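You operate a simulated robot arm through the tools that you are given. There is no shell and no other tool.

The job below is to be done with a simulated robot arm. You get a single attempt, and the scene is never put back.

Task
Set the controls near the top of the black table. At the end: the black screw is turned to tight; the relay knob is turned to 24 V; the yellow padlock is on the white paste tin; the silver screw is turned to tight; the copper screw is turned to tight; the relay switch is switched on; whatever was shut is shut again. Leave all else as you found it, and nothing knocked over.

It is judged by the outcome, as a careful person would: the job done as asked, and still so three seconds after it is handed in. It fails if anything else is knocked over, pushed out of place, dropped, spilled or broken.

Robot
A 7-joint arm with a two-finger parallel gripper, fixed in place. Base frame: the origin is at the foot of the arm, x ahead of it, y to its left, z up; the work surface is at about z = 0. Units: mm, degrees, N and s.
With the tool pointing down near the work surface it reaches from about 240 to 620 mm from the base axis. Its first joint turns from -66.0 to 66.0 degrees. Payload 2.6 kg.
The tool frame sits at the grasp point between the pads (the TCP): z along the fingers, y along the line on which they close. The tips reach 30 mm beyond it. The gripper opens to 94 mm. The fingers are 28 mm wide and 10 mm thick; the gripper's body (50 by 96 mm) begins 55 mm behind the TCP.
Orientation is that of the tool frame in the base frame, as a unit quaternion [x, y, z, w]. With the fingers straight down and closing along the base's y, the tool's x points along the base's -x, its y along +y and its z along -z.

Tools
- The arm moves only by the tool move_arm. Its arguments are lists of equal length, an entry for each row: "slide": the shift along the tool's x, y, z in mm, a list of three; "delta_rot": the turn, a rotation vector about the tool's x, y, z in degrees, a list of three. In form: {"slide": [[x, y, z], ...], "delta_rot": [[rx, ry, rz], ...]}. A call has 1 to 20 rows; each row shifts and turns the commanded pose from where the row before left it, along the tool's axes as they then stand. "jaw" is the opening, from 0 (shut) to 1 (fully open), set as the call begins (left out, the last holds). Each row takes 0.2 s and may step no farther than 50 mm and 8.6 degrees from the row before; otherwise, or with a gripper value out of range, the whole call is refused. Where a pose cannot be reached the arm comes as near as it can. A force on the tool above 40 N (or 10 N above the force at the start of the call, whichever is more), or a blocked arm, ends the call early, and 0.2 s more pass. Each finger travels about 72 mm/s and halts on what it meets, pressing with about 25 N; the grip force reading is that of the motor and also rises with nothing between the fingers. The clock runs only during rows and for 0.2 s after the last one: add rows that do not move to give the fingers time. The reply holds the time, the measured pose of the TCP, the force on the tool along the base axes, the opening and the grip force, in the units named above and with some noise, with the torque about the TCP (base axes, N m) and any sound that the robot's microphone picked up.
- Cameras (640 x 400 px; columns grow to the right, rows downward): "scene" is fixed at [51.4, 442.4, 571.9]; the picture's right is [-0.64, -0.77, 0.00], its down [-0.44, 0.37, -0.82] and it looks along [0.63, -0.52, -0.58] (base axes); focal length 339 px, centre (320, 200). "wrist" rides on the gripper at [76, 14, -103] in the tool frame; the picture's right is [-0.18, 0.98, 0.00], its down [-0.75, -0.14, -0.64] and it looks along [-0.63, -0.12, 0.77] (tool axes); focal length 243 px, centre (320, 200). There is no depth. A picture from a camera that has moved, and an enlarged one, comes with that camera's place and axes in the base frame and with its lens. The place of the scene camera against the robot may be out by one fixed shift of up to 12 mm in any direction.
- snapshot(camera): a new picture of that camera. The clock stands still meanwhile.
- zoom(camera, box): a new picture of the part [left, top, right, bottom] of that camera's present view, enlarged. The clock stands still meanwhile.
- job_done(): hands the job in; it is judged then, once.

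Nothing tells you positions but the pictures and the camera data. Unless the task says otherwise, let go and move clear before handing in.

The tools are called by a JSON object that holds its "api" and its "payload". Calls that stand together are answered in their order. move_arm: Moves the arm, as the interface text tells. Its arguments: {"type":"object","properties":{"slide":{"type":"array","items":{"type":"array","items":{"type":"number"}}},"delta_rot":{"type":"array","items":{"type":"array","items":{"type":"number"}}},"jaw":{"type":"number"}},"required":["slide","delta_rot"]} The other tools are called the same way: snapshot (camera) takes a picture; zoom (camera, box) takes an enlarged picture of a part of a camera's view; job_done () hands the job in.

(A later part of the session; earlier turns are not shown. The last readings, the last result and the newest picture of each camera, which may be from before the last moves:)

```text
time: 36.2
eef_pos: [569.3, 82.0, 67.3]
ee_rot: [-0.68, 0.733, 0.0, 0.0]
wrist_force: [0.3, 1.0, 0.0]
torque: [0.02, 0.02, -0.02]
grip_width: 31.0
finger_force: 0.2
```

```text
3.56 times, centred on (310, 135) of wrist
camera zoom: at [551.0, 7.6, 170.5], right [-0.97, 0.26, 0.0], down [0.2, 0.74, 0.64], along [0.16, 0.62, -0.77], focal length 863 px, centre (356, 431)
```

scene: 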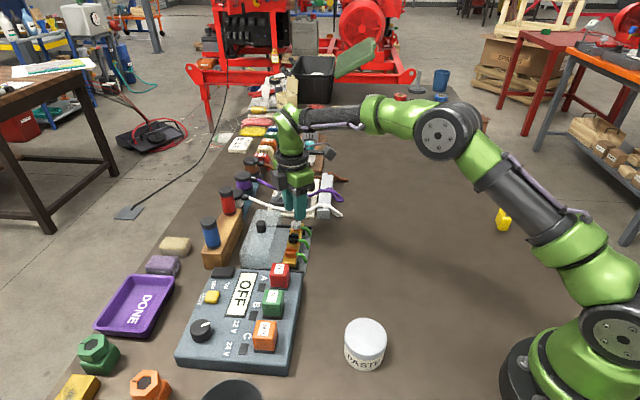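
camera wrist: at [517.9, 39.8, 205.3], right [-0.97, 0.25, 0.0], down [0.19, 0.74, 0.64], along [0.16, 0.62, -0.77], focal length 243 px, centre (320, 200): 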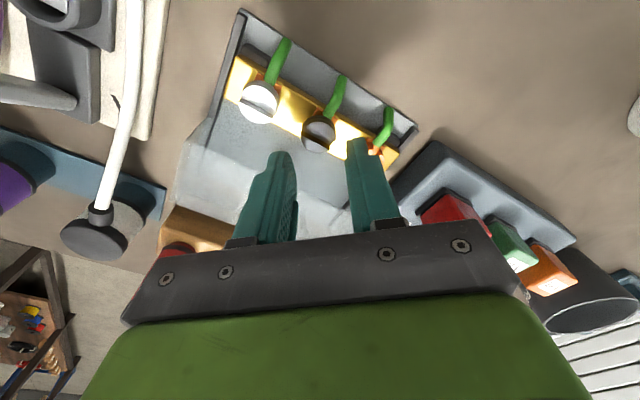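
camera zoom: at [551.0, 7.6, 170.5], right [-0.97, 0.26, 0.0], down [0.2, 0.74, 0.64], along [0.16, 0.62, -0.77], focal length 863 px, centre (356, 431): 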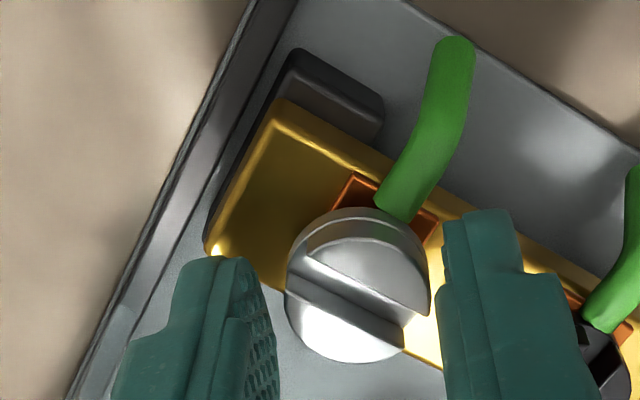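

{"api": "move_arm", "payload": {"slide": [[0, 0.4, 0], [0, 0, 0]], "delta_rot": [[0, 0, 0], [0, 0, 0]]}}

{"api": "move_arm", "payload": {"slide": [[0, 0, 0], [0, 0, 0], [0, 0, 0]], "delta_rot": [[0, 0, 0], [0, 0, 0], [0, 0, 0]], "jaw": 0.2}}

```text
time: 36.8
eef_pos: [568.9, 82.6, 66.7]
ee_rot: [-0.681, 0.733, 0.0, 0.0]
wrist_force: [0.0, -0.4, 0.3]
torque: [0.0, 0.02, -0.03]
grip_width: 31.1
finger_force: 0.1
```

```text
time: 37.6
eef_pos: [569.5, 82.4, 67.5]
ee_rot: [-0.681, 0.733, 0.0, 0.0]
wrist_force: [0.7, -1.0, -1.0]
torque: [-0.11, -0.07, 0.02]
grip_width: 24.7
finger_force: 44.9
```

Silver is gripped with almost no side load. Turning clockwise now.

{"api": "move_arm", "payload": {"slide": [[0, 0, 0], [0, 0, 0], [0, 0, 0], [0, 0, 0]], "delta_rot": [[0, 0, 4], [0, 0, 7], [0, 0, 7], [0, 0, 7]]}}

{"api": "move_arm", "payload": {"slide": [[0, 0, 0], [0, 0, 0], [0, 0, 0], [0, 0, 0]], "delta_rot": [[0, 0, 7], [0, 0, 7], [0, 0, 7], [0, 0, 7]]}}

{"api": "zoom", "payload": {"camera": "wrist", "box": [220, 80, 400, 190]}}

```text
time: 38.6
eef_pos: [568.9, 82.5, 66.8]
ee_rot: [-0.506, 0.863, -0.001, 0.001]
wrist_force: [14.9, 4.8, -10.5]
torque: [-0.41, -0.09, -0.01]
grip_width: 24.8
finger_force: 45.3
```

```text
time: 39.6
eef_pos: [568.5, 81.9, 68.0]
ee_rot: [-0.282, 0.959, -0.001, 0.001]
wrist_force: [19.1, 5.6, -18.8]
torque: [0.61, -1.21, -0.02]
grip_width: 25.0
finger_force: 44.7
```

```text
3.56 times, centred on (310, 135) of wrist
camera zoom: at [498.9, 53.0, 170.5], right [-0.38, 0.93, 0.0], down [0.71, 0.29, 0.64], along [0.6, 0.24, -0.77], focal length 863 px, centre (356, 431)
```

zoom: 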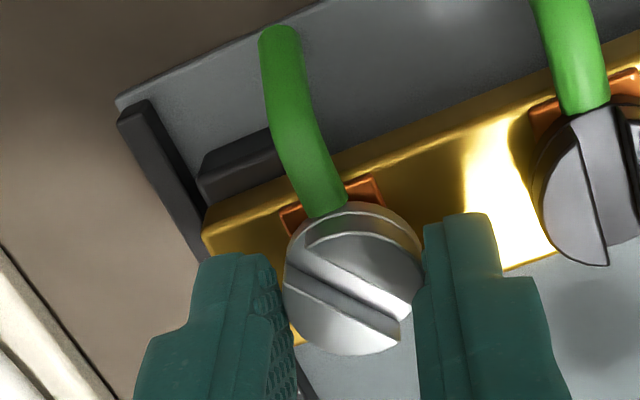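

{"api": "move_arm", "payload": {"slide": [[-0.6, -0.4, 0.4], [0, 0, 0], [0, 0, 0]], "delta_rot": [[0, 0, 6], [0, 0, 7], [0, 0, 7]]}}

{"api": "move_arm", "payload": {"slide": [[0, 0, 0], [0, 0, 0], [0, 0, 0], [0, 0, 0]], "delta_rot": [[0, 0, 6], [0, 0, 6], [0, 0, 5], [0, 0, 0]]}}

{"api": "move_arm", "payload": {"slide": [[0, 0, 0], [0, 0, 0], [0, 0, 0]], "delta_rot": [[0, 0, 3], [0, 0, 2], [0, 0, 0]]}}

{"api": "zoom", "payload": {"camera": "wrist", "box": [220, 80, 400, 190]}}

```text
time: 40.4
eef_pos: [569.8, 83.0, 67.7]
ee_rot: [-0.111, 0.994, -0.001, 0.0]
wrist_force: [7.9, 2.0, -15.1]
torque: [0.25, -1.38, 0.01]
grip_width: 24.5
finger_force: 44.7
```

```text
time: 41.4
eef_pos: [570.4, 81.3, 67.3]
ee_rot: [0.037, 0.999, -0.001, -0.001]
wrist_force: [2.6, -4.3, -10.7]
torque: [-0.28, -0.52, 0.54]
grip_width: 24.8
finger_force: 45.0
```

```text
time: 42.2
eef_pos: [570.5, 80.8, 66.9]
ee_rot: [0.081, 0.997, -0.001, 0.0]
wrist_force: [-1.3, -5.4, -6.7]
torque: [-0.2, -0.21, 0.69]
grip_width: 25.2
finger_force: 44.7
```

```text
3.56 times, centred on (310, 135) of wrist
camera zoom: at [498.4, 108.1, 170.9], right [0.34, 0.94, 0.0], down [0.72, -0.26, 0.64], along [0.6, -0.22, -0.77], focal length 863 px, centre (356, 431)
```

zoom: 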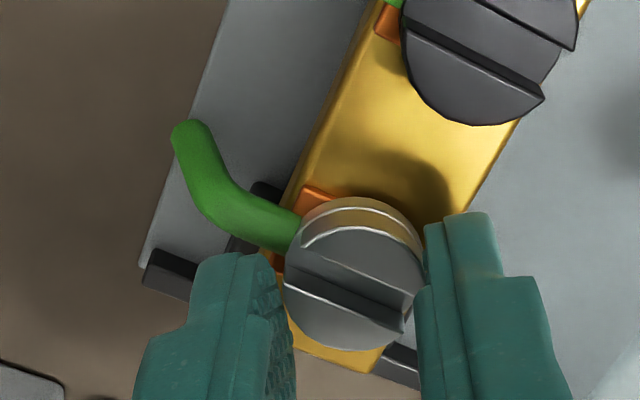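

All three slots are now across the row at the stop. I'll release, rise, and travel over to view the relay knob.

{"api": "move_arm", "payload": {"slide": [[0, 0, 0], [0, 0, 0], [0, 0, -15], [0, 0, -30], [0, 0, -30], [0, 0, -30]], "delta_rot": [[0, 0, 0], [0, 0, 0], [0, 0, 0], [0, 0, 0], [0, 0, 0], [0, 0, 0]], "jaw": 0.36}}

{"api": "move_arm", "payload": {"slide": [[30.3, 34.6, 0], [30.3, 34.6, 0], [30.3, 34.6, 0], [30.3, 34.6, 0], [30.3, 34.6, 0], [30.3, 34.6, 0], [30.3, 34.6, 0], [0, 0, 0], [0, 0, 0], [0, 0, 0], [0, 0, 0], [0, 0, 0], [0, 0, 0], [0, 0, 0], [0, 0, 0], [0, 0, 0]], "delta_rot": [[0, 0, 0], [0, 0, 0], [0, 0, 0], [0, 0, 0], [0, 0, 0], [0, 0, 0], [0, 0, 0], [0, 0, -8], [0, 0, -8], [0, 0, -8], [0, 0, -8], [0, 0, -8], [0, 0, -8], [0, 0, -8], [0, 0, -8], [0, 0, 0]], "jaw": 0.5}}

{"api": "snapshot", "payload": {"camera": "wrist"}}

{"api": "zoom", "payload": {"camera": "scene", "box": [240, 200, 330, 280]}}

```text
time: 43.6
eef_pos: [568.6, 82.2, 172.5]
ee_rot: [0.08, 0.997, 0.001, 0.0]
wrist_force: [0.3, 0.1, 0.2]
torque: [0.02, 0.01, -0.01]
grip_width: 33.7
finger_force: 0.1
```

```text
time: 47.0
eef_pos: [399.6, 355.3, 171.9]
ee_rot: [-0.461, 0.887, 0.001, 0.0]
wrist_force: [-0.6, 0.3, -0.5]
torque: [0.0, 0.01, 0.01]
grip_width: 47.0
finger_force: 0.1
```

```text
taken
camera wrist: at [344.9, 301.1, 275.3], right [-0.7, 0.72, 0.0], down [0.55, 0.54, 0.64], along [0.46, 0.45, -0.77], focal length 243 px, centre (320, 200)
```

wrist: 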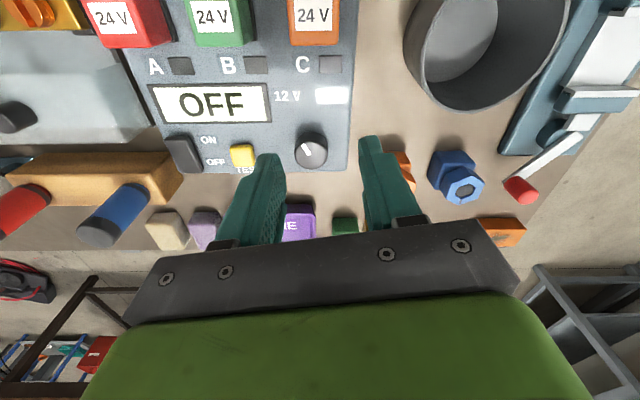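

```text
5.00 times, centred on (285, 240) of scene
camera zoom: at [51.4, 442.4, 571.9], right [-0.64, -0.77, 0.0], down [-0.44, 0.37, -0.82], along [0.63, -0.52, -0.58], focal length 1694 px, centre (495, 0)
```

zoom: 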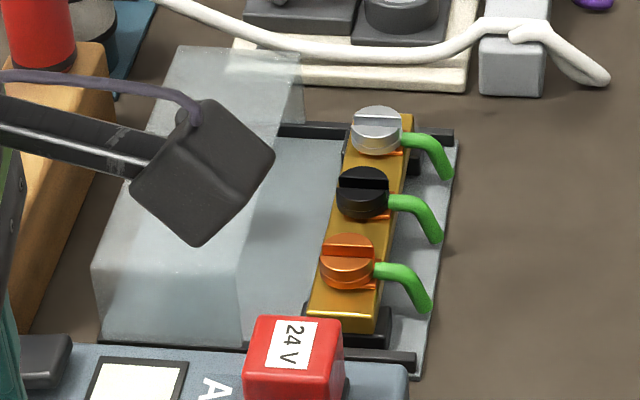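

All three screws are aligned across the bar. Now a close look at the knob.

{"api": "zoom", "payload": {"camera": "wrist", "box": [250, 75, 390, 180]}}

{"api": "zoom", "payload": {"camera": "wrist", "box": [140, 70, 280, 180]}}

```text
3.81 times, centred on (320, 128) of wrist
camera zoom: at [344.9, 301.1, 275.3], right [-0.7, 0.72, 0.0], down [0.55, 0.54, 0.64], along [0.46, 0.45, -0.77], focal length 924 px, centre (320, 476)
```

zoom: 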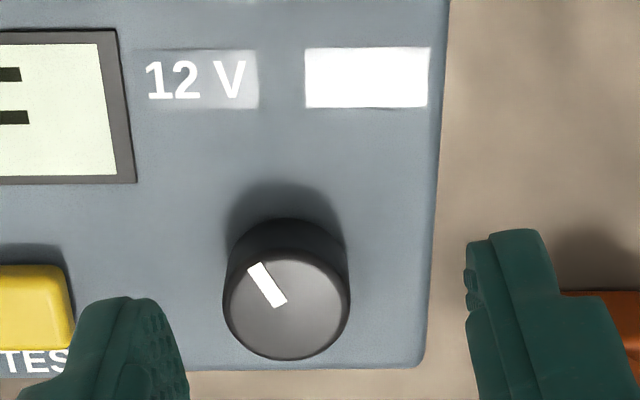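

```text
3.64 times, centred on (210, 125) of wrist
camera zoom: at [344.9, 301.1, 275.3], right [-0.7, 0.72, 0.0], down [0.55, 0.54, 0.64], along [0.46, 0.45, -0.77], focal length 882 px, centre (720, 473)
```

zoom: 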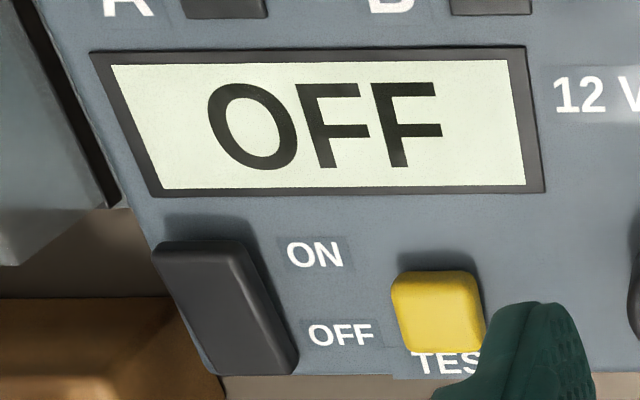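

The knob mark sits 30° left of centre (12 V), and 24 V is mirrored 30° right, so a 60° clockwise turn. Knob centre is about (438.5, 380.4), top z ≈ 59, 33 mm wide. I'll move above it.

{"api": "move_arm", "payload": {"slide": [[-21.5, -8.7, 0], [-21.4, -8.7, 0], [0, 0, 0], [0, 0, 0], [0, 0, 0], [0, 0, 0], [0, 0, 22], [0, 0, 22], [0, 0, 22], [0, 0, 0]], "delta_rot": [[0, 0, 0], [0, 0, 0], [0, 0, -8], [0, 0, -8], [0, 0, -8], [0, 0, -6], [0, 0, 0], [0, 0, 0], [0, 0, 0], [0, 0, 0]], "jaw": 0.48}}

{"api": "zoom", "payload": {"camera": "wrist", "box": [220, 80, 400, 190]}}

```text
time: 49.2
eef_pos: [438.2, 378.7, 105.8]
ee_rot: [-0.674, 0.739, -0.001, 0.0]
wrist_force: [-0.1, -0.1, -0.9]
torque: [0.0, 0.01, 0.0]
grip_width: 44.6
finger_force: 0.0
```

```text
3.56 times, centred on (310, 135) of wrist
camera zoom: at [418.5, 304.6, 209.0], right [-0.96, 0.27, 0.0], down [0.21, 0.74, 0.64], along [0.17, 0.62, -0.77], focal length 863 px, centre (356, 431)
```

zoom: 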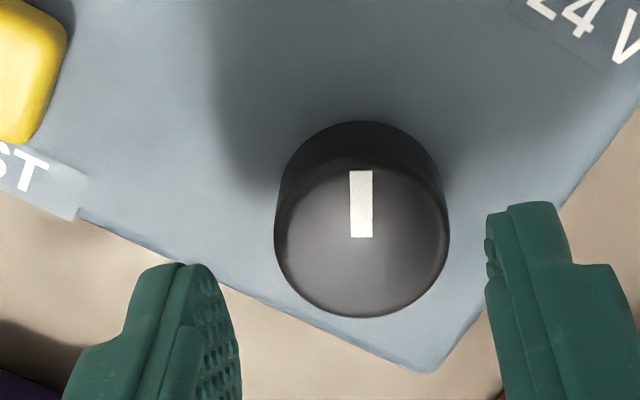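

Well centred. I'll descend to grip the top ~10 mm of the knob, then close.

{"api": "move_arm", "payload": {"slide": [[-1, 0, 9], [0, 0, 9], [0, 0, 9], [0, 0, 0]], "delta_rot": [[0, 0, 0], [0, 0, 0], [0, 0, 0], [0, 0, 0]]}}

{"api": "zoom", "payload": {"camera": "wrist", "box": [220, 80, 400, 190]}}

{"api": "zoom", "payload": {"camera": "scene", "box": [160, 250, 280, 360]}}

```text
time: 50.2
eef_pos: [438.4, 382.0, 79.4]
ee_rot: [-0.674, 0.739, 0.0, 0.001]
wrist_force: [0.1, 0.5, 0.1]
torque: [0.01, -0.03, 0.05]
grip_width: 45.0
finger_force: 0.0
```

```text
3.56 times, centred on (310, 135) of wrist
camera zoom: at [418.5, 307.0, 181.6], right [-0.96, 0.27, 0.0], down [0.21, 0.74, 0.64], along [0.17, 0.62, -0.77], focal length 863 px, centre (356, 431)
```

zoom: 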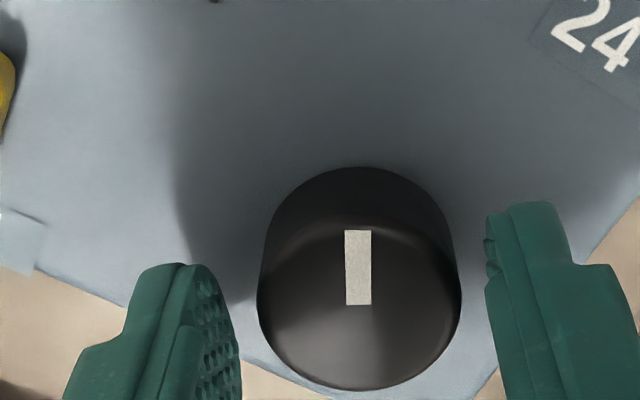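

```text
3.64 times, centred on (220, 305) of scene
camera zoom: at [51.4, 442.4, 571.9], right [-0.64, -0.77, 0.0], down [-0.44, 0.37, -0.82], along [0.63, -0.52, -0.58], focal length 1232 px, centre (684, -182)
```

zoom: 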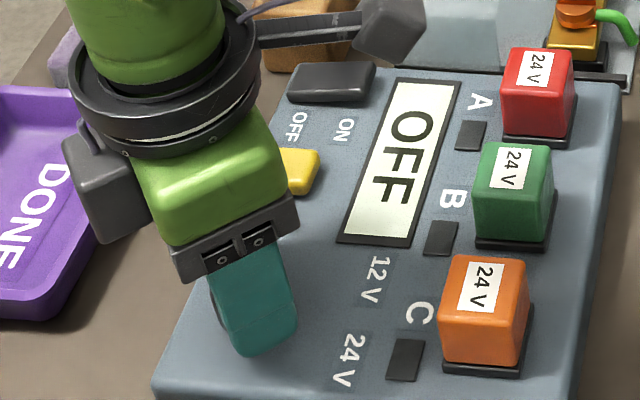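

{"api": "move_arm", "payload": {"slide": [[0, -0.4, 0], [0, 0, 0]], "delta_rot": [[0, 0, 0], [0, 0, 0]]}}

{"api": "move_arm", "payload": {"slide": [[0, 0, 0], [0, 0, 0], [0, 0, 0]], "delta_rot": [[0, 0, 0], [0, 0, 0], [0, 0, 0]], "jaw": 0.28}}

```text
time: 50.8
eef_pos: [439.1, 380.9, 78.7]
ee_rot: [-0.674, 0.738, 0.0, 0.0]
wrist_force: [0.0, -0.4, -0.4]
torque: [0.03, -0.01, 0.05]
grip_width: 45.2
finger_force: 0.1
```

```text
time: 51.6
eef_pos: [438.2, 380.9, 78.4]
ee_rot: [-0.674, 0.738, 0.001, -0.001]
wrist_force: [-14.9, -4.8, 5.6]
torque: [-0.18, 0.43, -0.06]
grip_width: 32.8
finger_force: 44.7
```

The knob is gripped (32.8 mm). I turn it clockwise in stages, relieving the side load.

{"api": "move_arm", "payload": {"slide": [[0, 0.5, 0], [0, 0, 0], [0, 0, 0], [0, 0, 0]], "delta_rot": [[0, 0, 2], [0, 0, 6], [0, 0, 6], [0, 0, 6]]}}

{"api": "move_arm", "payload": {"slide": [[0, 0, 0], [0, 0, 0], [0, 0, 0], [0, 0, 0]], "delta_rot": [[0, 0, 6], [0, 0, 6], [0, 0, 6], [0, 0, 6]]}}

{"api": "zoom", "payload": {"camera": "wrist", "box": [220, 80, 400, 190]}}

```text
time: 52.6
eef_pos: [438.8, 381.6, 78.8]
ee_rot: [-0.536, 0.844, 0.001, 0.001]
wrist_force: [0.0, 11.3, -11.6]
torque: [0.72, -0.05, -0.03]
grip_width: 32.6
finger_force: 45.1
```

```text
time: 53.6
eef_pos: [438.3, 381.1, 79.3]
ee_rot: [-0.349, 0.937, -0.001, 0.001]
wrist_force: [8.3, 15.3, -23.0]
torque: [0.77, -0.78, -0.02]
grip_width: 33.0
finger_force: 45.4
```

```text
3.56 times, centred on (310, 135) of wrist
camera zoom: at [372.7, 342.4, 181.9], right [-0.5, 0.86, 0.0], down [0.66, 0.39, 0.64], along [0.56, 0.32, -0.77], focal length 863 px, centre (356, 431)
```

zoom: 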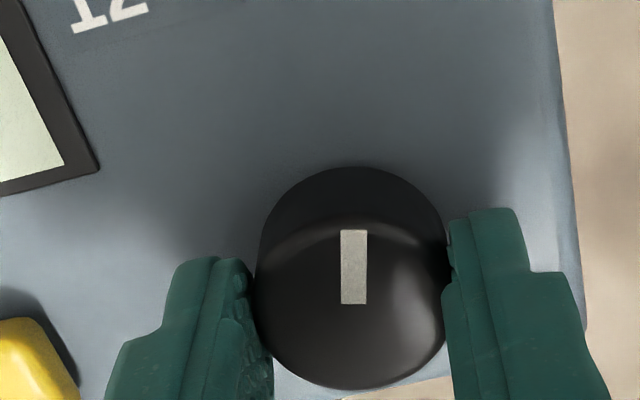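

{"api": "move_arm", "payload": {"slide": [[0, 0, 0.5], [0, 0, 0.3], [0, 0, 0]], "delta_rot": [[0, 0, 5], [0, 0, 5], [0, 0, 4]]}}

{"api": "move_arm", "payload": {"slide": [[0, 0, 0], [0, 0, 0]], "delta_rot": [[0, 0, 3], [0, 0, 0]]}}

{"api": "zoom", "payload": {"camera": "wrist", "box": [220, 80, 400, 190]}}

```text
time: 54.4
eef_pos: [439.4, 380.6, 79.2]
ee_rot: [-0.231, 0.973, -0.001, 0.001]
wrist_force: [13.4, 15.2, -22.3]
torque: [0.5, -0.31, 0.0]
grip_width: 33.2
finger_force: 45.3
```

```text
time: 55.0
eef_pos: [438.4, 380.5, 79.0]
ee_rot: [-0.207, 0.978, -0.001, 0.001]
wrist_force: [7.8, 7.3, -16.7]
torque: [0.14, -0.8, 0.43]
grip_width: 33.1
finger_force: 45.0
```

```text
3.56 times, centred on (310, 135) of wrist
camera zoom: at [364.0, 363.1, 181.9], right [-0.23, 0.97, 0.0], down [0.75, 0.18, 0.64], along [0.63, 0.15, -0.77], focal length 863 px, centre (356, 431)
```

zoom: 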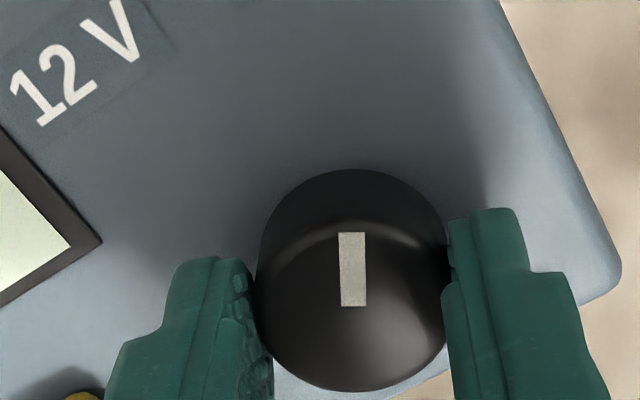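

A stop torque shows up right at 60° of turn. I'll press 2° more to be sure, then release and lift.

{"api": "move_arm", "payload": {"slide": [[0, 0, 0], [0, 0, 0]], "delta_rot": [[0, 0, 2], [0, 0, 0]]}}

{"api": "move_arm", "payload": {"slide": [[0, 0, 0], [0, 0, 0], [0, 0, 0], [0, 0, -12], [0, 0, -20], [0, 0, -25], [0, 0, -25]], "delta_rot": [[0, 0, 0], [0, 0, 0], [0, 0, 0], [0, 0, 0], [0, 0, 0], [0, 0, 0], [0, 0, 0]], "jaw": 0.48}}

{"api": "snapshot", "payload": {"camera": "wrist"}}

{"api": "zoom", "payload": {"camera": "scene", "box": [160, 250, 280, 360]}}

```text
time: 55.6
eef_pos: [438.4, 379.3, 77.5]
ee_rot: [-0.188, 0.982, -0.001, -0.001]
wrist_force: [2.1, -3.5, -8.3]
torque: [-0.11, -0.22, 0.79]
grip_width: 32.8
finger_force: 45.2
```

```text
time: 57.2
eef_pos: [439.4, 381.5, 160.3]
ee_rot: [-0.189, 0.982, 0.0, 0.0]
wrist_force: [0.7, -0.2, 0.2]
torque: [-0.02, 0.0, -0.01]
grip_width: 45.1
finger_force: 0.1
```

```text
taken
camera wrist: at [363.8, 366.3, 264.6], right [-0.19, 0.98, 0.0], down [0.75, 0.15, 0.64], along [0.63, 0.12, -0.77], focal length 243 px, centre (320, 200)
```

wrist: 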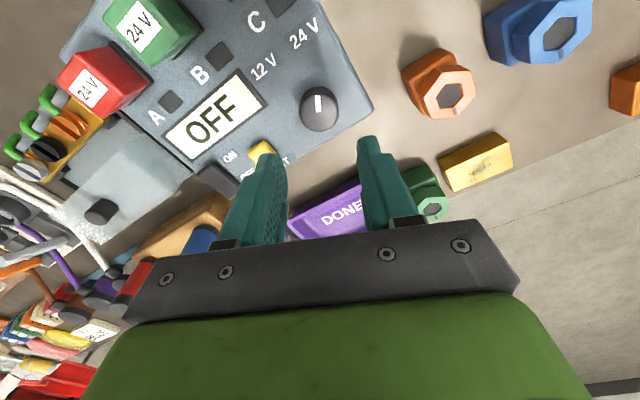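

```text
3.64 times, centred on (220, 305) of scene
camera zoom: at [51.4, 442.4, 571.9], right [-0.64, -0.77, 0.0], down [-0.44, 0.37, -0.82], along [0.63, -0.52, -0.58], focal length 1232 px, centre (684, -182)
```

zoom: 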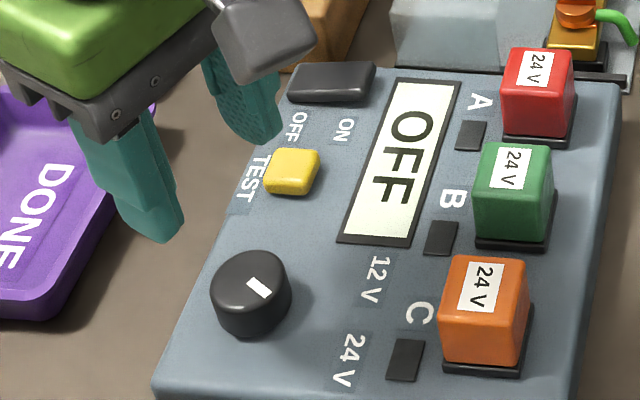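

The knob now points to 24 V. Next is the rocker switch; let me look closely at its tilt.

{"api": "zoom", "payload": {"camera": "scene", "box": [200, 255, 250, 290]}}

{"api": "zoom", "payload": {"camera": "wrist", "box": [180, 60, 370, 200]}}

```text
11.43 times, centred on (225, 272) of scene
camera zoom: at [51.4, 442.4, 571.9], right [-0.64, -0.77, 0.0], down [-0.44, 0.37, -0.82], along [0.63, -0.52, -0.58], focal length 3872 px, centre (1406, -629)
```

zoom: 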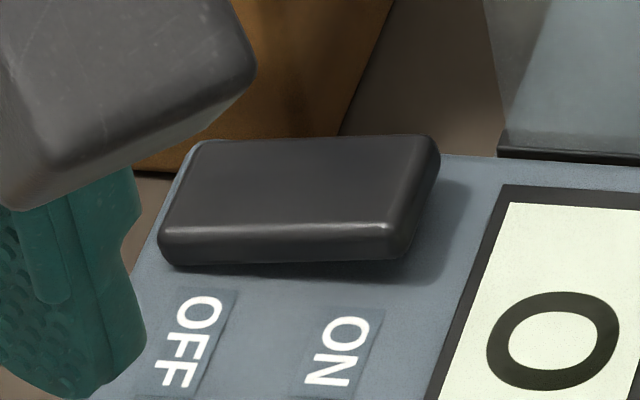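

```text
2.86 times, centred on (275, 130) of wrist
camera zoom: at [363.8, 366.3, 264.6], right [-0.19, 0.98, 0.0], down [0.75, 0.15, 0.64], along [0.63, 0.12, -0.77], focal length 693 px, centre (449, 400)
```

zoom: 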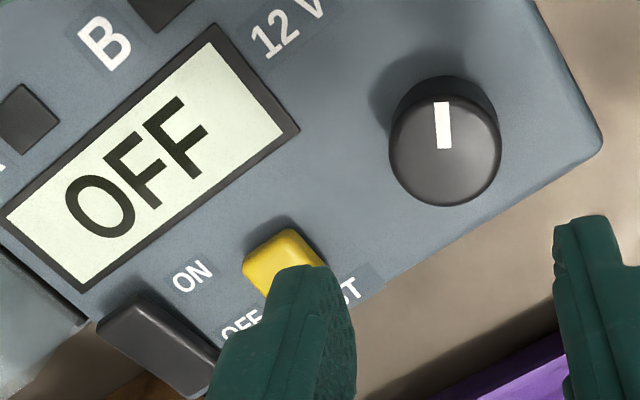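

The ON end of the rocker is raised and the OFF end is down. I'll close the fingers and go above the ON end to press it.

{"api": "move_arm", "payload": {"slide": [[0, 0, 0], [0, 0, 0], [0, 0, 0], [8.3, -44.9, 0], [8.3, -44.9, 0], [8.3, -44.9, 0], [0, 0, 20], [0, 0, 20], [0, 0, 15], [0, 0, 0]], "delta_rot": [[0, 0, -8], [0, 0, -8], [0, 0, -8], [0, 0, 0], [0, 0, 0], [0, 0, 0], [0, 0, 0], [0, 0, 0], [0, 0, 0], [0, 0, 0]], "jaw": 0}}

{"api": "snapshot", "payload": {"camera": "wrist"}}

{"api": "zoom", "payload": {"camera": "scene", "box": [195, 240, 265, 290]}}

```text
time: 59.4
eef_pos: [518.0, 267.8, 106.3]
ee_rot: [-0.389, 0.921, 0.0, 0.0]
wrist_force: [-0.1, -0.7, 0.8]
torque: [-0.03, 0.02, -0.01]
grip_width: 0.1
finger_force: 25.5
```

```text
taken
camera wrist: at [455.6, 224.4, 208.9], right [-0.58, 0.82, 0.0], down [0.63, 0.44, 0.64], along [0.52, 0.37, -0.77], focal length 243 px, centre (320, 200)
```

wrist: 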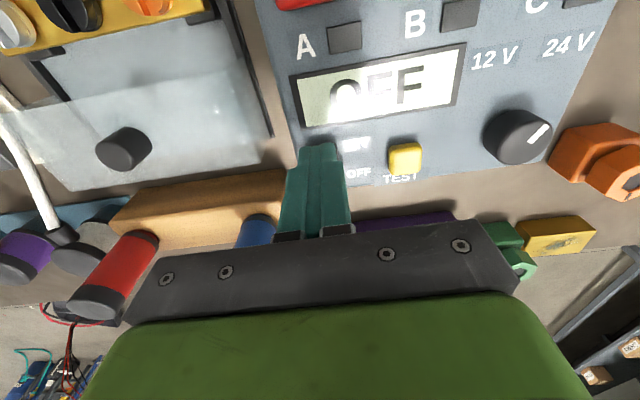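

```text
8.00 times, centred on (230, 265) of scene
camera zoom: at [51.4, 442.4, 571.9], right [-0.64, -0.77, 0.0], down [-0.44, 0.37, -0.82], along [0.63, -0.52, -0.58], focal length 2710 px, centre (1040, -320)
```

zoom: 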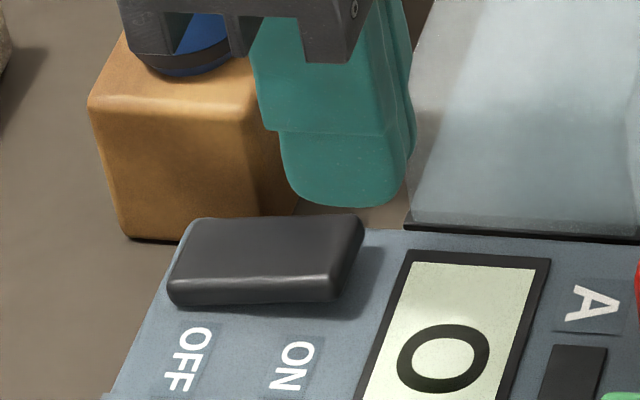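

{"api": "zoom", "payload": {"camera": "wrist", "box": [260, 110, 400, 210]}}

```text
4.00 times, centred on (330, 160) of wrist
camera zoom: at [455.6, 224.4, 208.9], right [-0.58, 0.82, 0.0], down [0.63, 0.44, 0.64], along [0.52, 0.37, -0.77], focal length 970 px, centre (280, 360)
```

zoom: 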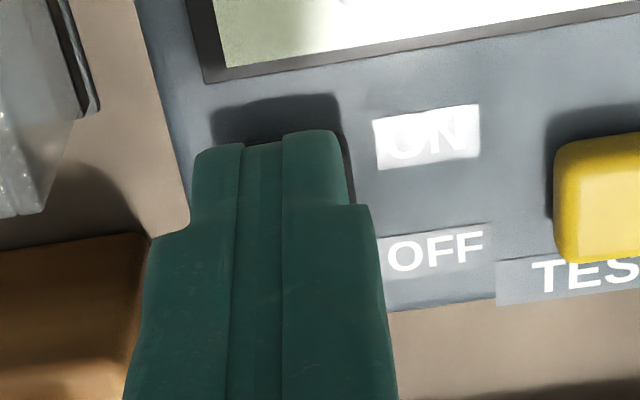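

The fingertips line up laterally with the rocker's ON end. I'll move 2 mm inward and lower in small steps, watching the force.

{"api": "move_arm", "payload": {"slide": [[-2, 0, 8], [0, 0, 7], [0, 0, 2], [0, 0, 2], [0, 0, 2]], "delta_rot": [[0, 0, 0], [0, 0, 0], [0, 0, 0], [0, 0, 0], [0, 0, 0]]}}

{"api": "zoom", "payload": {"camera": "scene", "box": [195, 240, 265, 290]}}

```text
time: 60.6
eef_pos: [518.4, 271.4, 83.6]
ee_rot: [-0.389, 0.921, 0.0, 0.0]
wrist_force: [0.3, -0.5, 0.1]
torque: [0.02, 0.01, -0.01]
grip_width: 0.0
finger_force: 24.6
```

```text
8.00 times, centred on (230, 265) of scene
camera zoom: at [51.4, 442.4, 571.9], right [-0.64, -0.77, 0.0], down [-0.44, 0.37, -0.82], along [0.63, -0.52, -0.58], focal length 2710 px, centre (1040, -320)
```

zoom: 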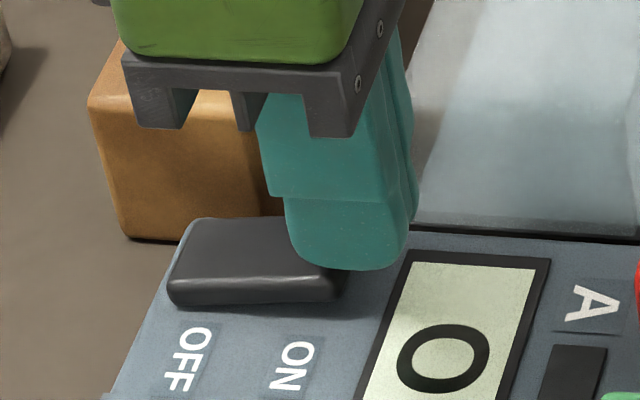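

{"api": "move_arm", "payload": {"slide": [[0, 0, 1.5], [0, 0, 1.5], [0, 0, 0]], "delta_rot": [[0, 0, 0], [0, 0, 0], [0, 0, 0]]}}

{"api": "move_arm", "payload": {"slide": [[0, 0, 1.5], [0, 0, 0]], "delta_rot": [[0, 0, 0], [0, 0, 0]]}}

{"api": "zoom", "payload": {"camera": "scene", "box": [195, 240, 265, 290]}}

```text
time: 61.4
eef_pos: [519.4, 271.0, 81.8]
ee_rot: [-0.389, 0.921, 0.0, 0.001]
wrist_force: [-0.2, -0.1, -0.6]
torque: [0.01, -0.01, -0.01]
grip_width: 0.0
finger_force: 25.3
```

```text
time: 62.0
eef_pos: [519.6, 270.5, 80.5]
ee_rot: [-0.39, 0.921, 0.001, 0.0]
wrist_force: [0.1, -0.8, 1.4]
torque: [0.0, 0.01, 0.0]
grip_width: 0.1
finger_force: 24.7
```

```text
8.00 times, centred on (230, 265) of scene
camera zoom: at [51.4, 442.4, 572.0], right [-0.64, -0.77, 0.0], down [-0.44, 0.37, -0.82], along [0.63, -0.52, -0.58], focal length 2710 px, centre (1040, -320)
```

zoom: 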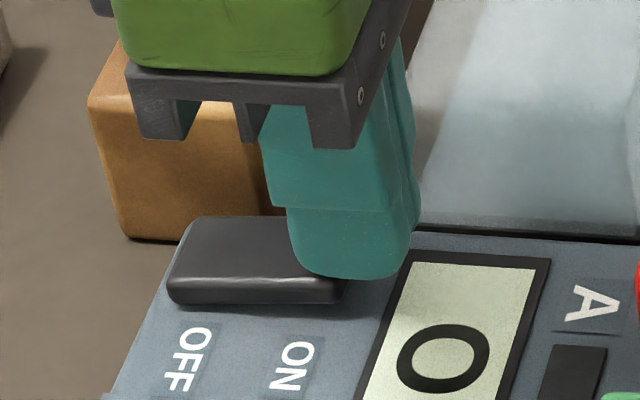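

{"api": "move_arm", "payload": {"slide": [[0, 0, 1.5], [0, 0, 0]], "delta_rot": [[0, 0, 0], [0, 0, 0]]}}

{"api": "move_arm", "payload": {"slide": [[0, 0, 1.5], [0, 0, 0]], "delta_rot": [[0, 0, 0], [0, 0, 0]]}}

{"api": "zoom", "payload": {"camera": "scene", "box": [195, 240, 265, 290]}}

```text
time: 62.6
eef_pos: [519.1, 269.8, 78.3]
ee_rot: [-0.389, 0.921, 0.001, -0.001]
wrist_force: [-0.6, 0.3, 0.4]
torque: [-0.03, 0.01, 0.03]
grip_width: 0.0
finger_force: 25.2
```

```text
time: 63.2
eef_pos: [519.3, 271.2, 77.1]
ee_rot: [-0.389, 0.921, 0.0, 0.0]
wrist_force: [-0.3, 0.6, 0.1]
torque: [-0.01, -0.02, -0.01]
grip_width: 0.0
finger_force: 24.3
```

```text
8.00 times, centred on (230, 265) of scene
camera zoom: at [51.4, 442.4, 571.9], right [-0.64, -0.77, 0.0], down [-0.44, 0.37, -0.82], along [0.63, -0.52, -0.58], focal length 2710 px, centre (1040, -320)
```

zoom: 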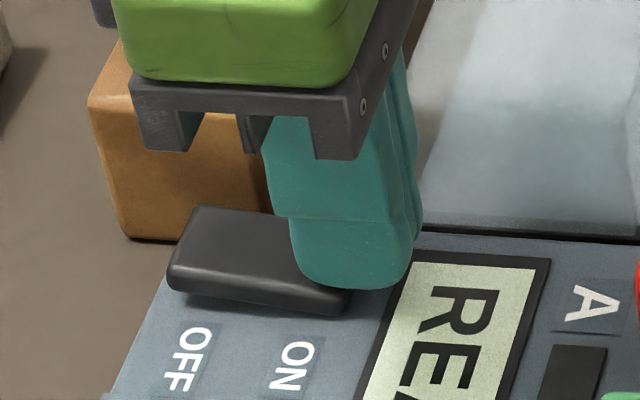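

The display changed (now reads "REA…") and the rocker tipped to ON. I'll lift and confirm.

{"api": "move_arm", "payload": {"slide": [[0, 0, -10], [0, 0, -25], [0, 0, -30], [0, 0, -30]], "delta_rot": [[0, 0, 0], [0, 0, 0], [0, 0, 0], [0, 0, 0]]}}

{"api": "snapshot", "payload": {"camera": "wrist"}}

{"api": "zoom", "payload": {"camera": "scene", "box": [160, 250, 280, 360]}}

```text
time: 64.2
eef_pos: [519.6, 272.1, 171.8]
ee_rot: [-0.389, 0.921, 0.0, 0.0]
wrist_force: [0.1, -0.3, 0.3]
torque: [-0.03, 0.0, 0.01]
grip_width: 0.0
finger_force: 25.4
```

```text
taken
camera wrist: at [457.0, 227.1, 275.0], right [-0.58, 0.82, 0.0], down [0.63, 0.44, 0.64], along [0.52, 0.37, -0.77], focal length 243 px, centre (320, 200)
```

wrist: 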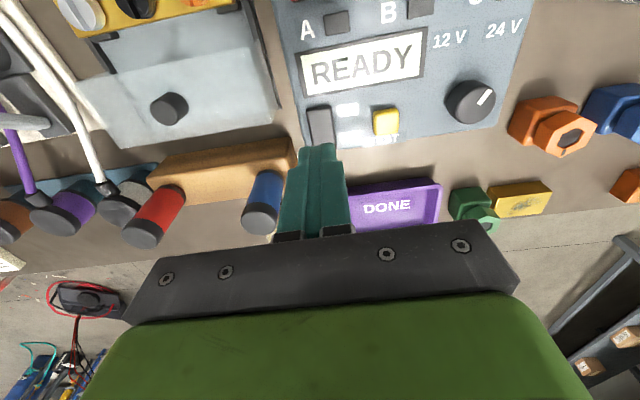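

```text
3.64 times, centred on (220, 305) of scene
camera zoom: at [51.4, 442.4, 571.9], right [-0.64, -0.77, 0.0], down [-0.44, 0.37, -0.82], along [0.63, -0.52, -0.58], focal length 1232 px, centre (684, -182)
```

zoom: 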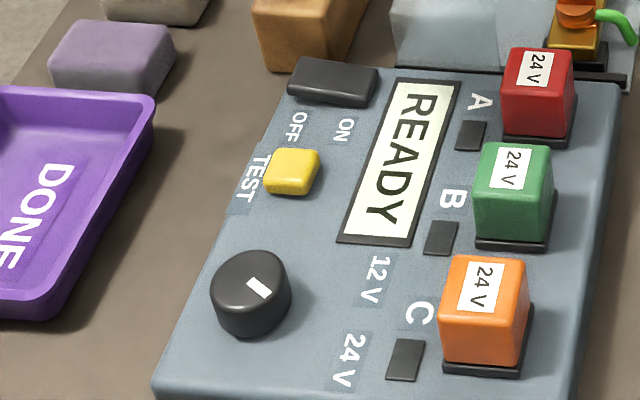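

The display reads READY, knob at 24 V, rocker ON. Next is the padlock: I'll travel at height to view it.

{"api": "move_arm", "payload": {"slide": [[45.4, -10.9, -2], [45.4, -10.9, -2], [45.4, -10.9, -2], [45.4, -10.9, -2], [45.4, -10.9, -2], [45.4, -10.9, -2], [45.4, -10.9, -2], [45.4, -10.9, -2], [45.4, -10.9, -2], [45.4, -10.9, -2], [45.4, -10.9, -2], [45.4, -10.9, -2], [45.4, -10.9, -2], [0, 0, 0]], "delta_rot": [[0, 0, 0], [0, 0, 0], [0, 0, 0], [0, 0, 0], [0, 0, 0], [0, 0, 0], [0, 0, 0], [0, 0, 0], [0, 0, 0], [0, 0, 0], [0, 0, 0], [0, 0, 0], [0, 0, 0], [0, 0, 0]]}}

{"api": "move_arm", "payload": {"slide": [[0, 0, 0], [0, 0, 0], [0, 0, 0], [0, 0, 0], [0, 0, 0], [0, 0, 0], [0, 0, 0], [0, 0, 0], [0, 0, 0], [0, 0, 0], [0, 0, 0], [0, 0, 0], [0, 0, 0]], "delta_rot": [[0, 0, 8], [0, 0, 8], [0, 0, 8], [0, 0, 8], [0, 0, 8], [0, 0, 8], [0, 0, 8], [0, 0, 8], [0, 0, 8], [0, 0, 8], [0, 0, 8], [0, 0, 8], [0, 0, 0]], "jaw": 1}}

{"api": "snapshot", "payload": {"camera": "wrist"}}

```text
time: 67.2
eef_pos: [207.8, -250.7, 197.3]
ee_rot: [-0.389, 0.921, -0.001, 0.0]
wrist_force: [-0.3, -0.4, 0.0]
torque: [-0.02, 0.0, 0.02]
grip_width: 0.1
finger_force: 24.9
```

```text
time: 70.0
eef_pos: [209.5, -251.3, 197.7]
ee_rot: [0.426, 0.905, -0.001, 0.0]
wrist_force: [-0.8, 0.7, -0.4]
torque: [0.0, 0.0, 0.0]
grip_width: 94.1
finger_force: 0.1
```

```text
taken
camera wrist: at [172.5, -183.2, 301.1], right [0.87, 0.49, 0.0], down [0.37, -0.67, 0.64], along [0.31, -0.56, -0.77], focal length 243 px, centre (320, 200)
```

wrist: 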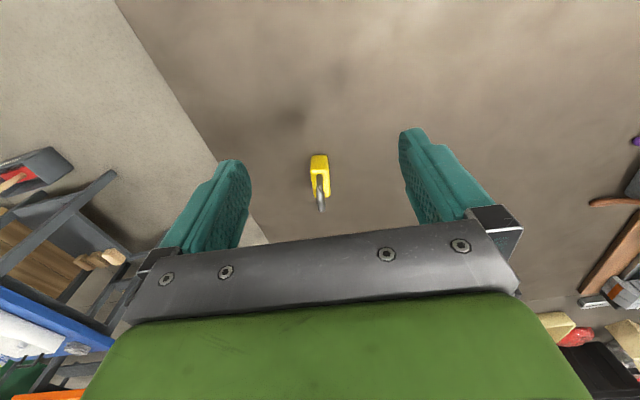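

{"api": "zoom", "payload": {"camera": "wrist", "box": [280, 140, 360, 220]}}

{"api": "zoom", "payload": {"camera": "scene", "box": [480, 185, 530, 240]}}

{"api": "snapshot", "payload": {"camera": "scene"}}

```text
5.00 times, centred on (320, 180) of wrist
camera zoom: at [172.5, -183.2, 301.1], right [0.87, 0.49, 0.0], down [0.37, -0.67, 0.64], along [0.31, -0.56, -0.77], focal length 1213 px, centre (320, 300)
```

zoom: 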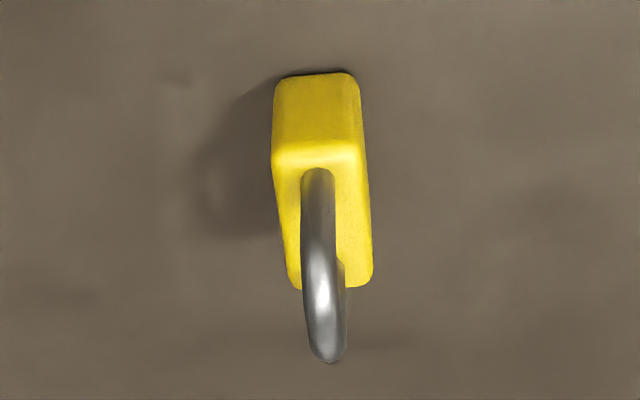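

```text
7.27 times, centred on (505, 212) of scene
camera zoom: at [51.4, 442.4, 571.9], right [-0.64, -0.77, 0.0], down [-0.44, 0.37, -0.82], along [0.63, -0.52, -0.58], focal length 2464 px, centre (-1026, 109)
```

zoom: 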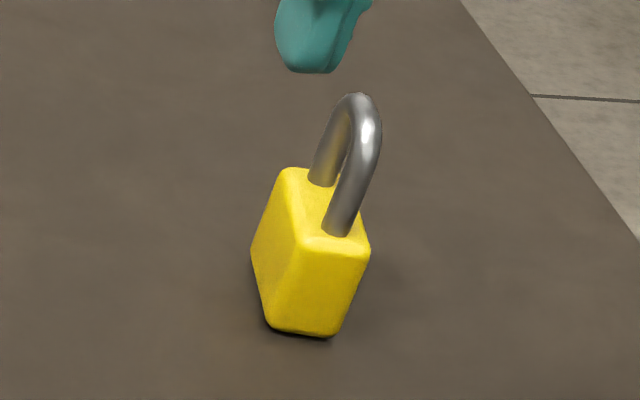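

```text
taken
```

scene: 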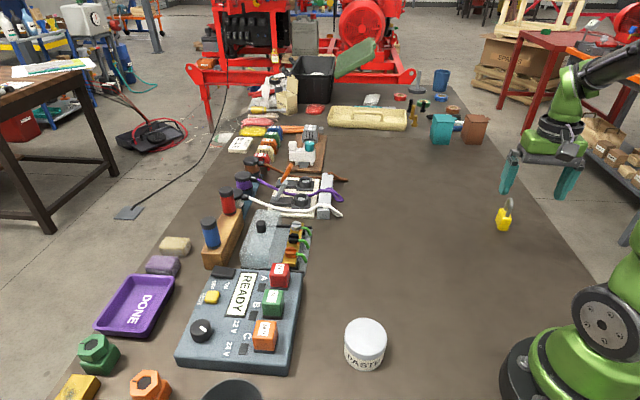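

The padlock stands upright on the table: body about 45 × 23 × 37 mm with centre near (267.6, -352), long axis pointing along -56.5°. I'll align the gripper across its narrow side and go above it.

{"api": "move_arm", "payload": {"slide": [[0, 0, 0], [-38.7, -2.4, 0], [-38.7, -2.4, 0], [-38.7, -2.3, 0], [0, 0, 25], [0, 0, 25], [0, 0, 0]], "delta_rot": [[0, 0, 6.1], [0, 0, 0], [0, 0, 0], [0, 0, 0], [0, 0, 0], [0, 0, 0], [0, 0, 0]], "jaw": 0.6}}

{"api": "snapshot", "payload": {"camera": "wrist"}}

{"api": "zoom", "payload": {"camera": "wrist", "box": [240, 60, 400, 190]}}

{"api": "zoom", "payload": {"camera": "scene", "box": [460, 150, 550, 240]}}

```text
time: 71.6
eef_pos: [268.6, -350.7, 149.7]
ee_rot: [0.472, 0.882, 0.001, 0.0]
wrist_force: [0.6, -0.2, -0.7]
torque: [-0.01, -0.01, -0.03]
grip_width: 56.4
finger_force: 0.0
```

```text
taken
camera wrist: at [239.0, -278.9, 252.7], right [0.92, 0.39, 0.0], down [0.3, -0.71, 0.64], along [0.25, -0.59, -0.77], focal length 243 px, centre (320, 200)
```

wrist: 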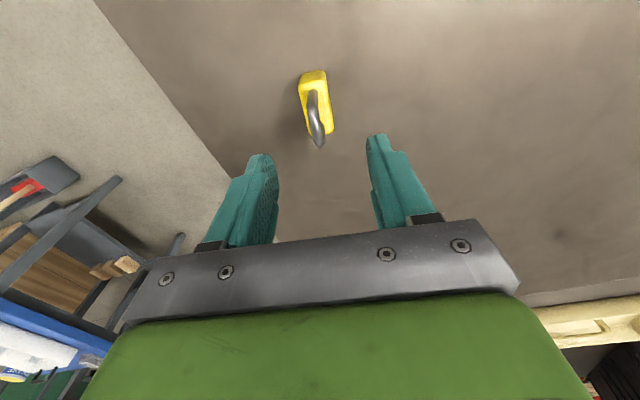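

```text
3.08 times, centred on (320, 125) of wrist
camera zoom: at [239.0, -278.9, 252.7], right [0.92, 0.39, 0.0], down [0.3, -0.71, 0.64], along [0.25, -0.59, -0.77], focal length 746 px, centre (320, 431)
```

zoom: 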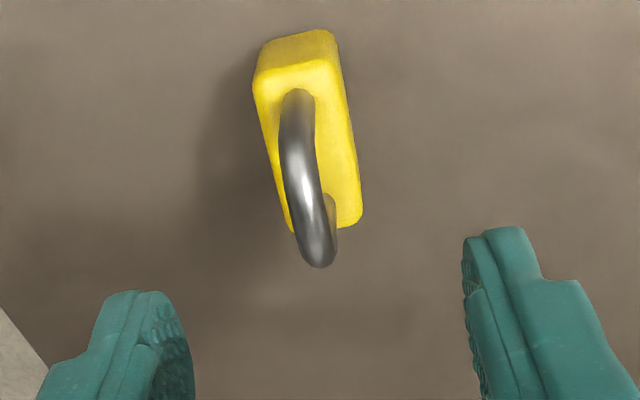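

```text
4.44 times, centred on (505, 195) of scene
camera zoom: at [51.4, 442.4, 571.9], right [-0.64, -0.77, 0.0], down [-0.44, 0.37, -0.82], along [0.63, -0.52, -0.58], focal length 1506 px, centre (-502, 222)
```

zoom: 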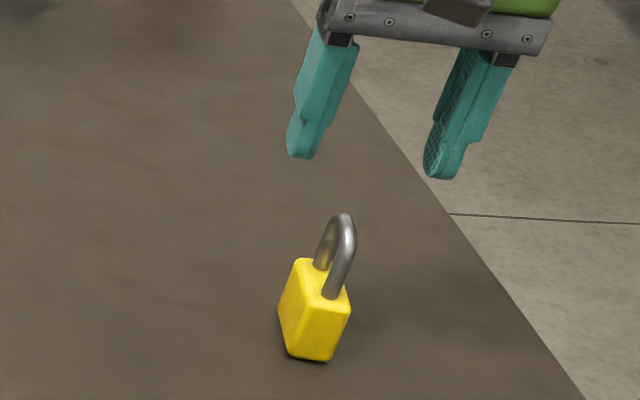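

Padlock centre refined to about (267, -351). I'll shift and lower until the tips are just above the body, then check again.

{"api": "move_arm", "payload": {"slide": [[1.5, -2.2, 0], [0, 0, 25], [0, 0, 25], [0, 0, 22], [0, 0, 0]], "delta_rot": [[0, 0, 0], [0, 0, 0], [0, 0, 0], [0, 0, 0], [0, 0, 0]], "jaw": 0.55}}

{"api": "zoom", "payload": {"camera": "wrist", "box": [220, 80, 420, 210]}}

{"api": "zoom", "payload": {"camera": "scene", "box": [460, 150, 550, 240]}}

```text
time: 72.8
eef_pos: [266.0, -351.7, 75.9]
ee_rot: [0.472, 0.882, 0.0, 0.0]
wrist_force: [0.7, 0.1, 0.5]
torque: [0.0, 0.04, -0.01]
grip_width: 51.7
finger_force: 0.0
```

```text
3.08 times, centred on (320, 145) of wrist
camera zoom: at [235.7, -279.6, 179.6], right [0.92, 0.39, 0.0], down [0.3, -0.7, 0.64], along [0.25, -0.59, -0.77], focal length 746 px, centre (320, 369)
```

zoom: 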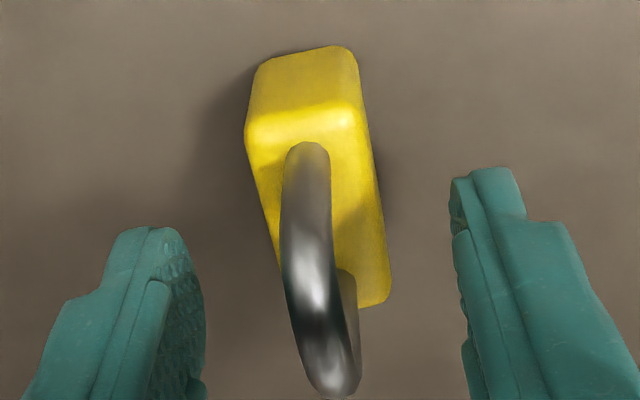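

```text
4.44 times, centred on (505, 195) of scene
camera zoom: at [51.4, 442.4, 571.9], right [-0.64, -0.77, 0.0], down [-0.44, 0.37, -0.82], along [0.63, -0.52, -0.58], focal length 1506 px, centre (-502, 222)
```

zoom: 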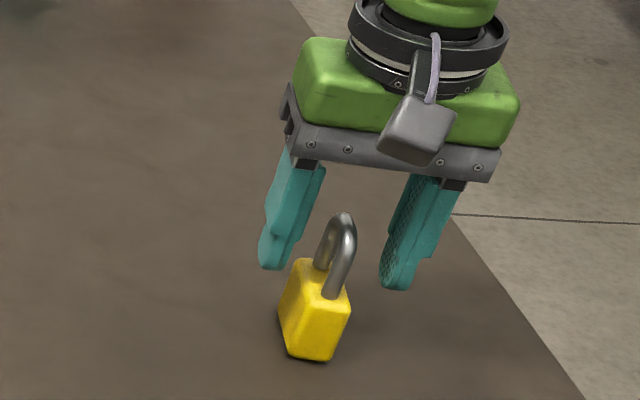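

Well aligned. I descend around the padlock body and close gently.

{"api": "move_arm", "payload": {"slide": [[1, 0, 12], [0, 0, 12], [0, 0, 10], [0, 0, 0]], "delta_rot": [[0, 0, 0], [0, 0, 0], [0, 0, 0], [0, 0, 0]], "jaw": 0.5}}

{"api": "zoom", "payload": {"camera": "wrist", "box": [220, 100, 420, 230]}}

{"api": "zoom", "payload": {"camera": "scene", "box": [460, 170, 550, 250]}}

```text
time: 73.8
eef_pos: [266.1, -350.8, 41.2]
ee_rot: [0.472, 0.882, 0.0, 0.0]
wrist_force: [0.5, 0.7, -0.9]
torque: [0.0, 0.01, -0.03]
grip_width: 46.9
finger_force: 0.1
```

```text
3.08 times, centred on (320, 165) of wrist
camera zoom: at [235.9, -278.9, 145.0], right [0.92, 0.39, 0.0], down [0.3, -0.71, 0.64], along [0.25, -0.59, -0.77], focal length 746 px, centre (320, 308)
```

zoom: 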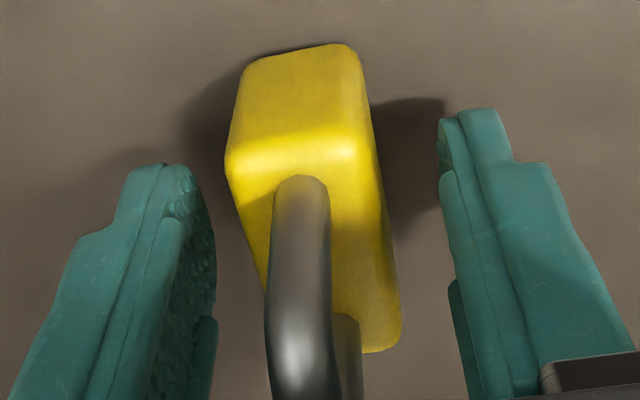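

```text
5.00 times, centred on (505, 210) of scene
camera zoom: at [51.4, 442.4, 571.9], right [-0.64, -0.77, 0.0], down [-0.44, 0.37, -0.82], along [0.63, -0.52, -0.58], focal length 1694 px, centre (-605, 150)
```

zoom: 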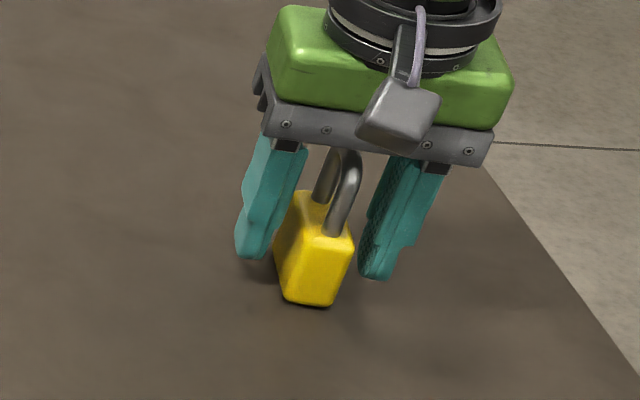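

{"api": "move_arm", "payload": {"slide": [[0, -1.2, 0], [0, 0, 0]], "delta_rot": [[0, 0, 0], [0, 0, 0]]}}

{"api": "move_arm", "payload": {"slide": [[0, 0, 0], [0, 0, 0], [0, 0, 0], [0, 0, 0]], "delta_rot": [[0, 0, 0], [0, 0, 0], [0, 0, 0], [0, 0, 0]], "jaw": 0.12}}

{"api": "zoom", "payload": {"camera": "wrist", "box": [220, 100, 420, 230]}}

{"api": "zoom", "payload": {"camera": "scene", "box": [460, 170, 550, 250]}}

```text
time: 74.4
eef_pos: [263.3, -350.9, 43.7]
ee_rot: [0.472, 0.882, 0.0, 0.0]
wrist_force: [0.7, 0.6, 0.2]
torque: [-0.01, 0.0, -0.03]
grip_width: 46.8
finger_force: 0.1
```

```text
time: 75.4
eef_pos: [263.3, -351.3, 42.5]
ee_rot: [0.472, 0.882, 0.001, 0.0]
wrist_force: [0.9, 0.9, 1.6]
torque: [0.02, 0.03, -0.02]
grip_width: 27.9
finger_force: 24.4
```

```text
3.08 times, centred on (320, 165) of wrist
camera zoom: at [234.1, -279.6, 145.7], right [0.92, 0.39, 0.0], down [0.3, -0.71, 0.64], along [0.25, -0.59, -0.77], focal length 746 px, centre (320, 308)
```

zoom: 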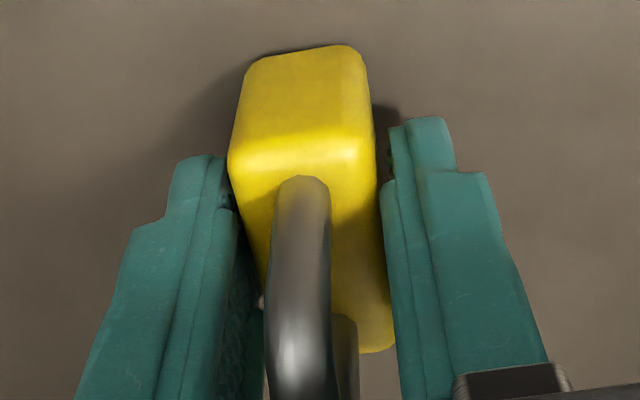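

```text
5.00 times, centred on (505, 210) of scene
camera zoom: at [51.4, 442.4, 571.9], right [-0.64, -0.77, 0.0], down [-0.44, 0.37, -0.82], along [0.63, -0.52, -0.58], focal length 1694 px, centre (-605, 150)
```

zoom: 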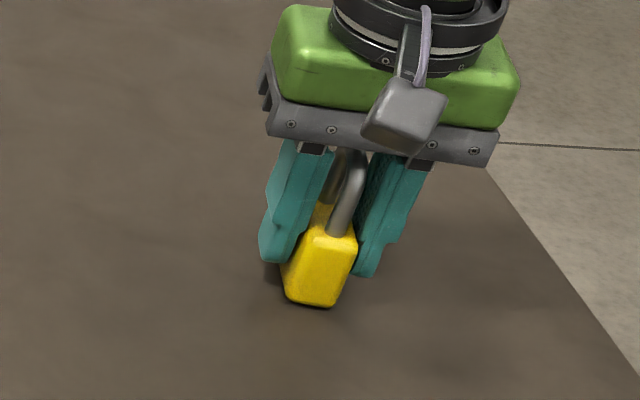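

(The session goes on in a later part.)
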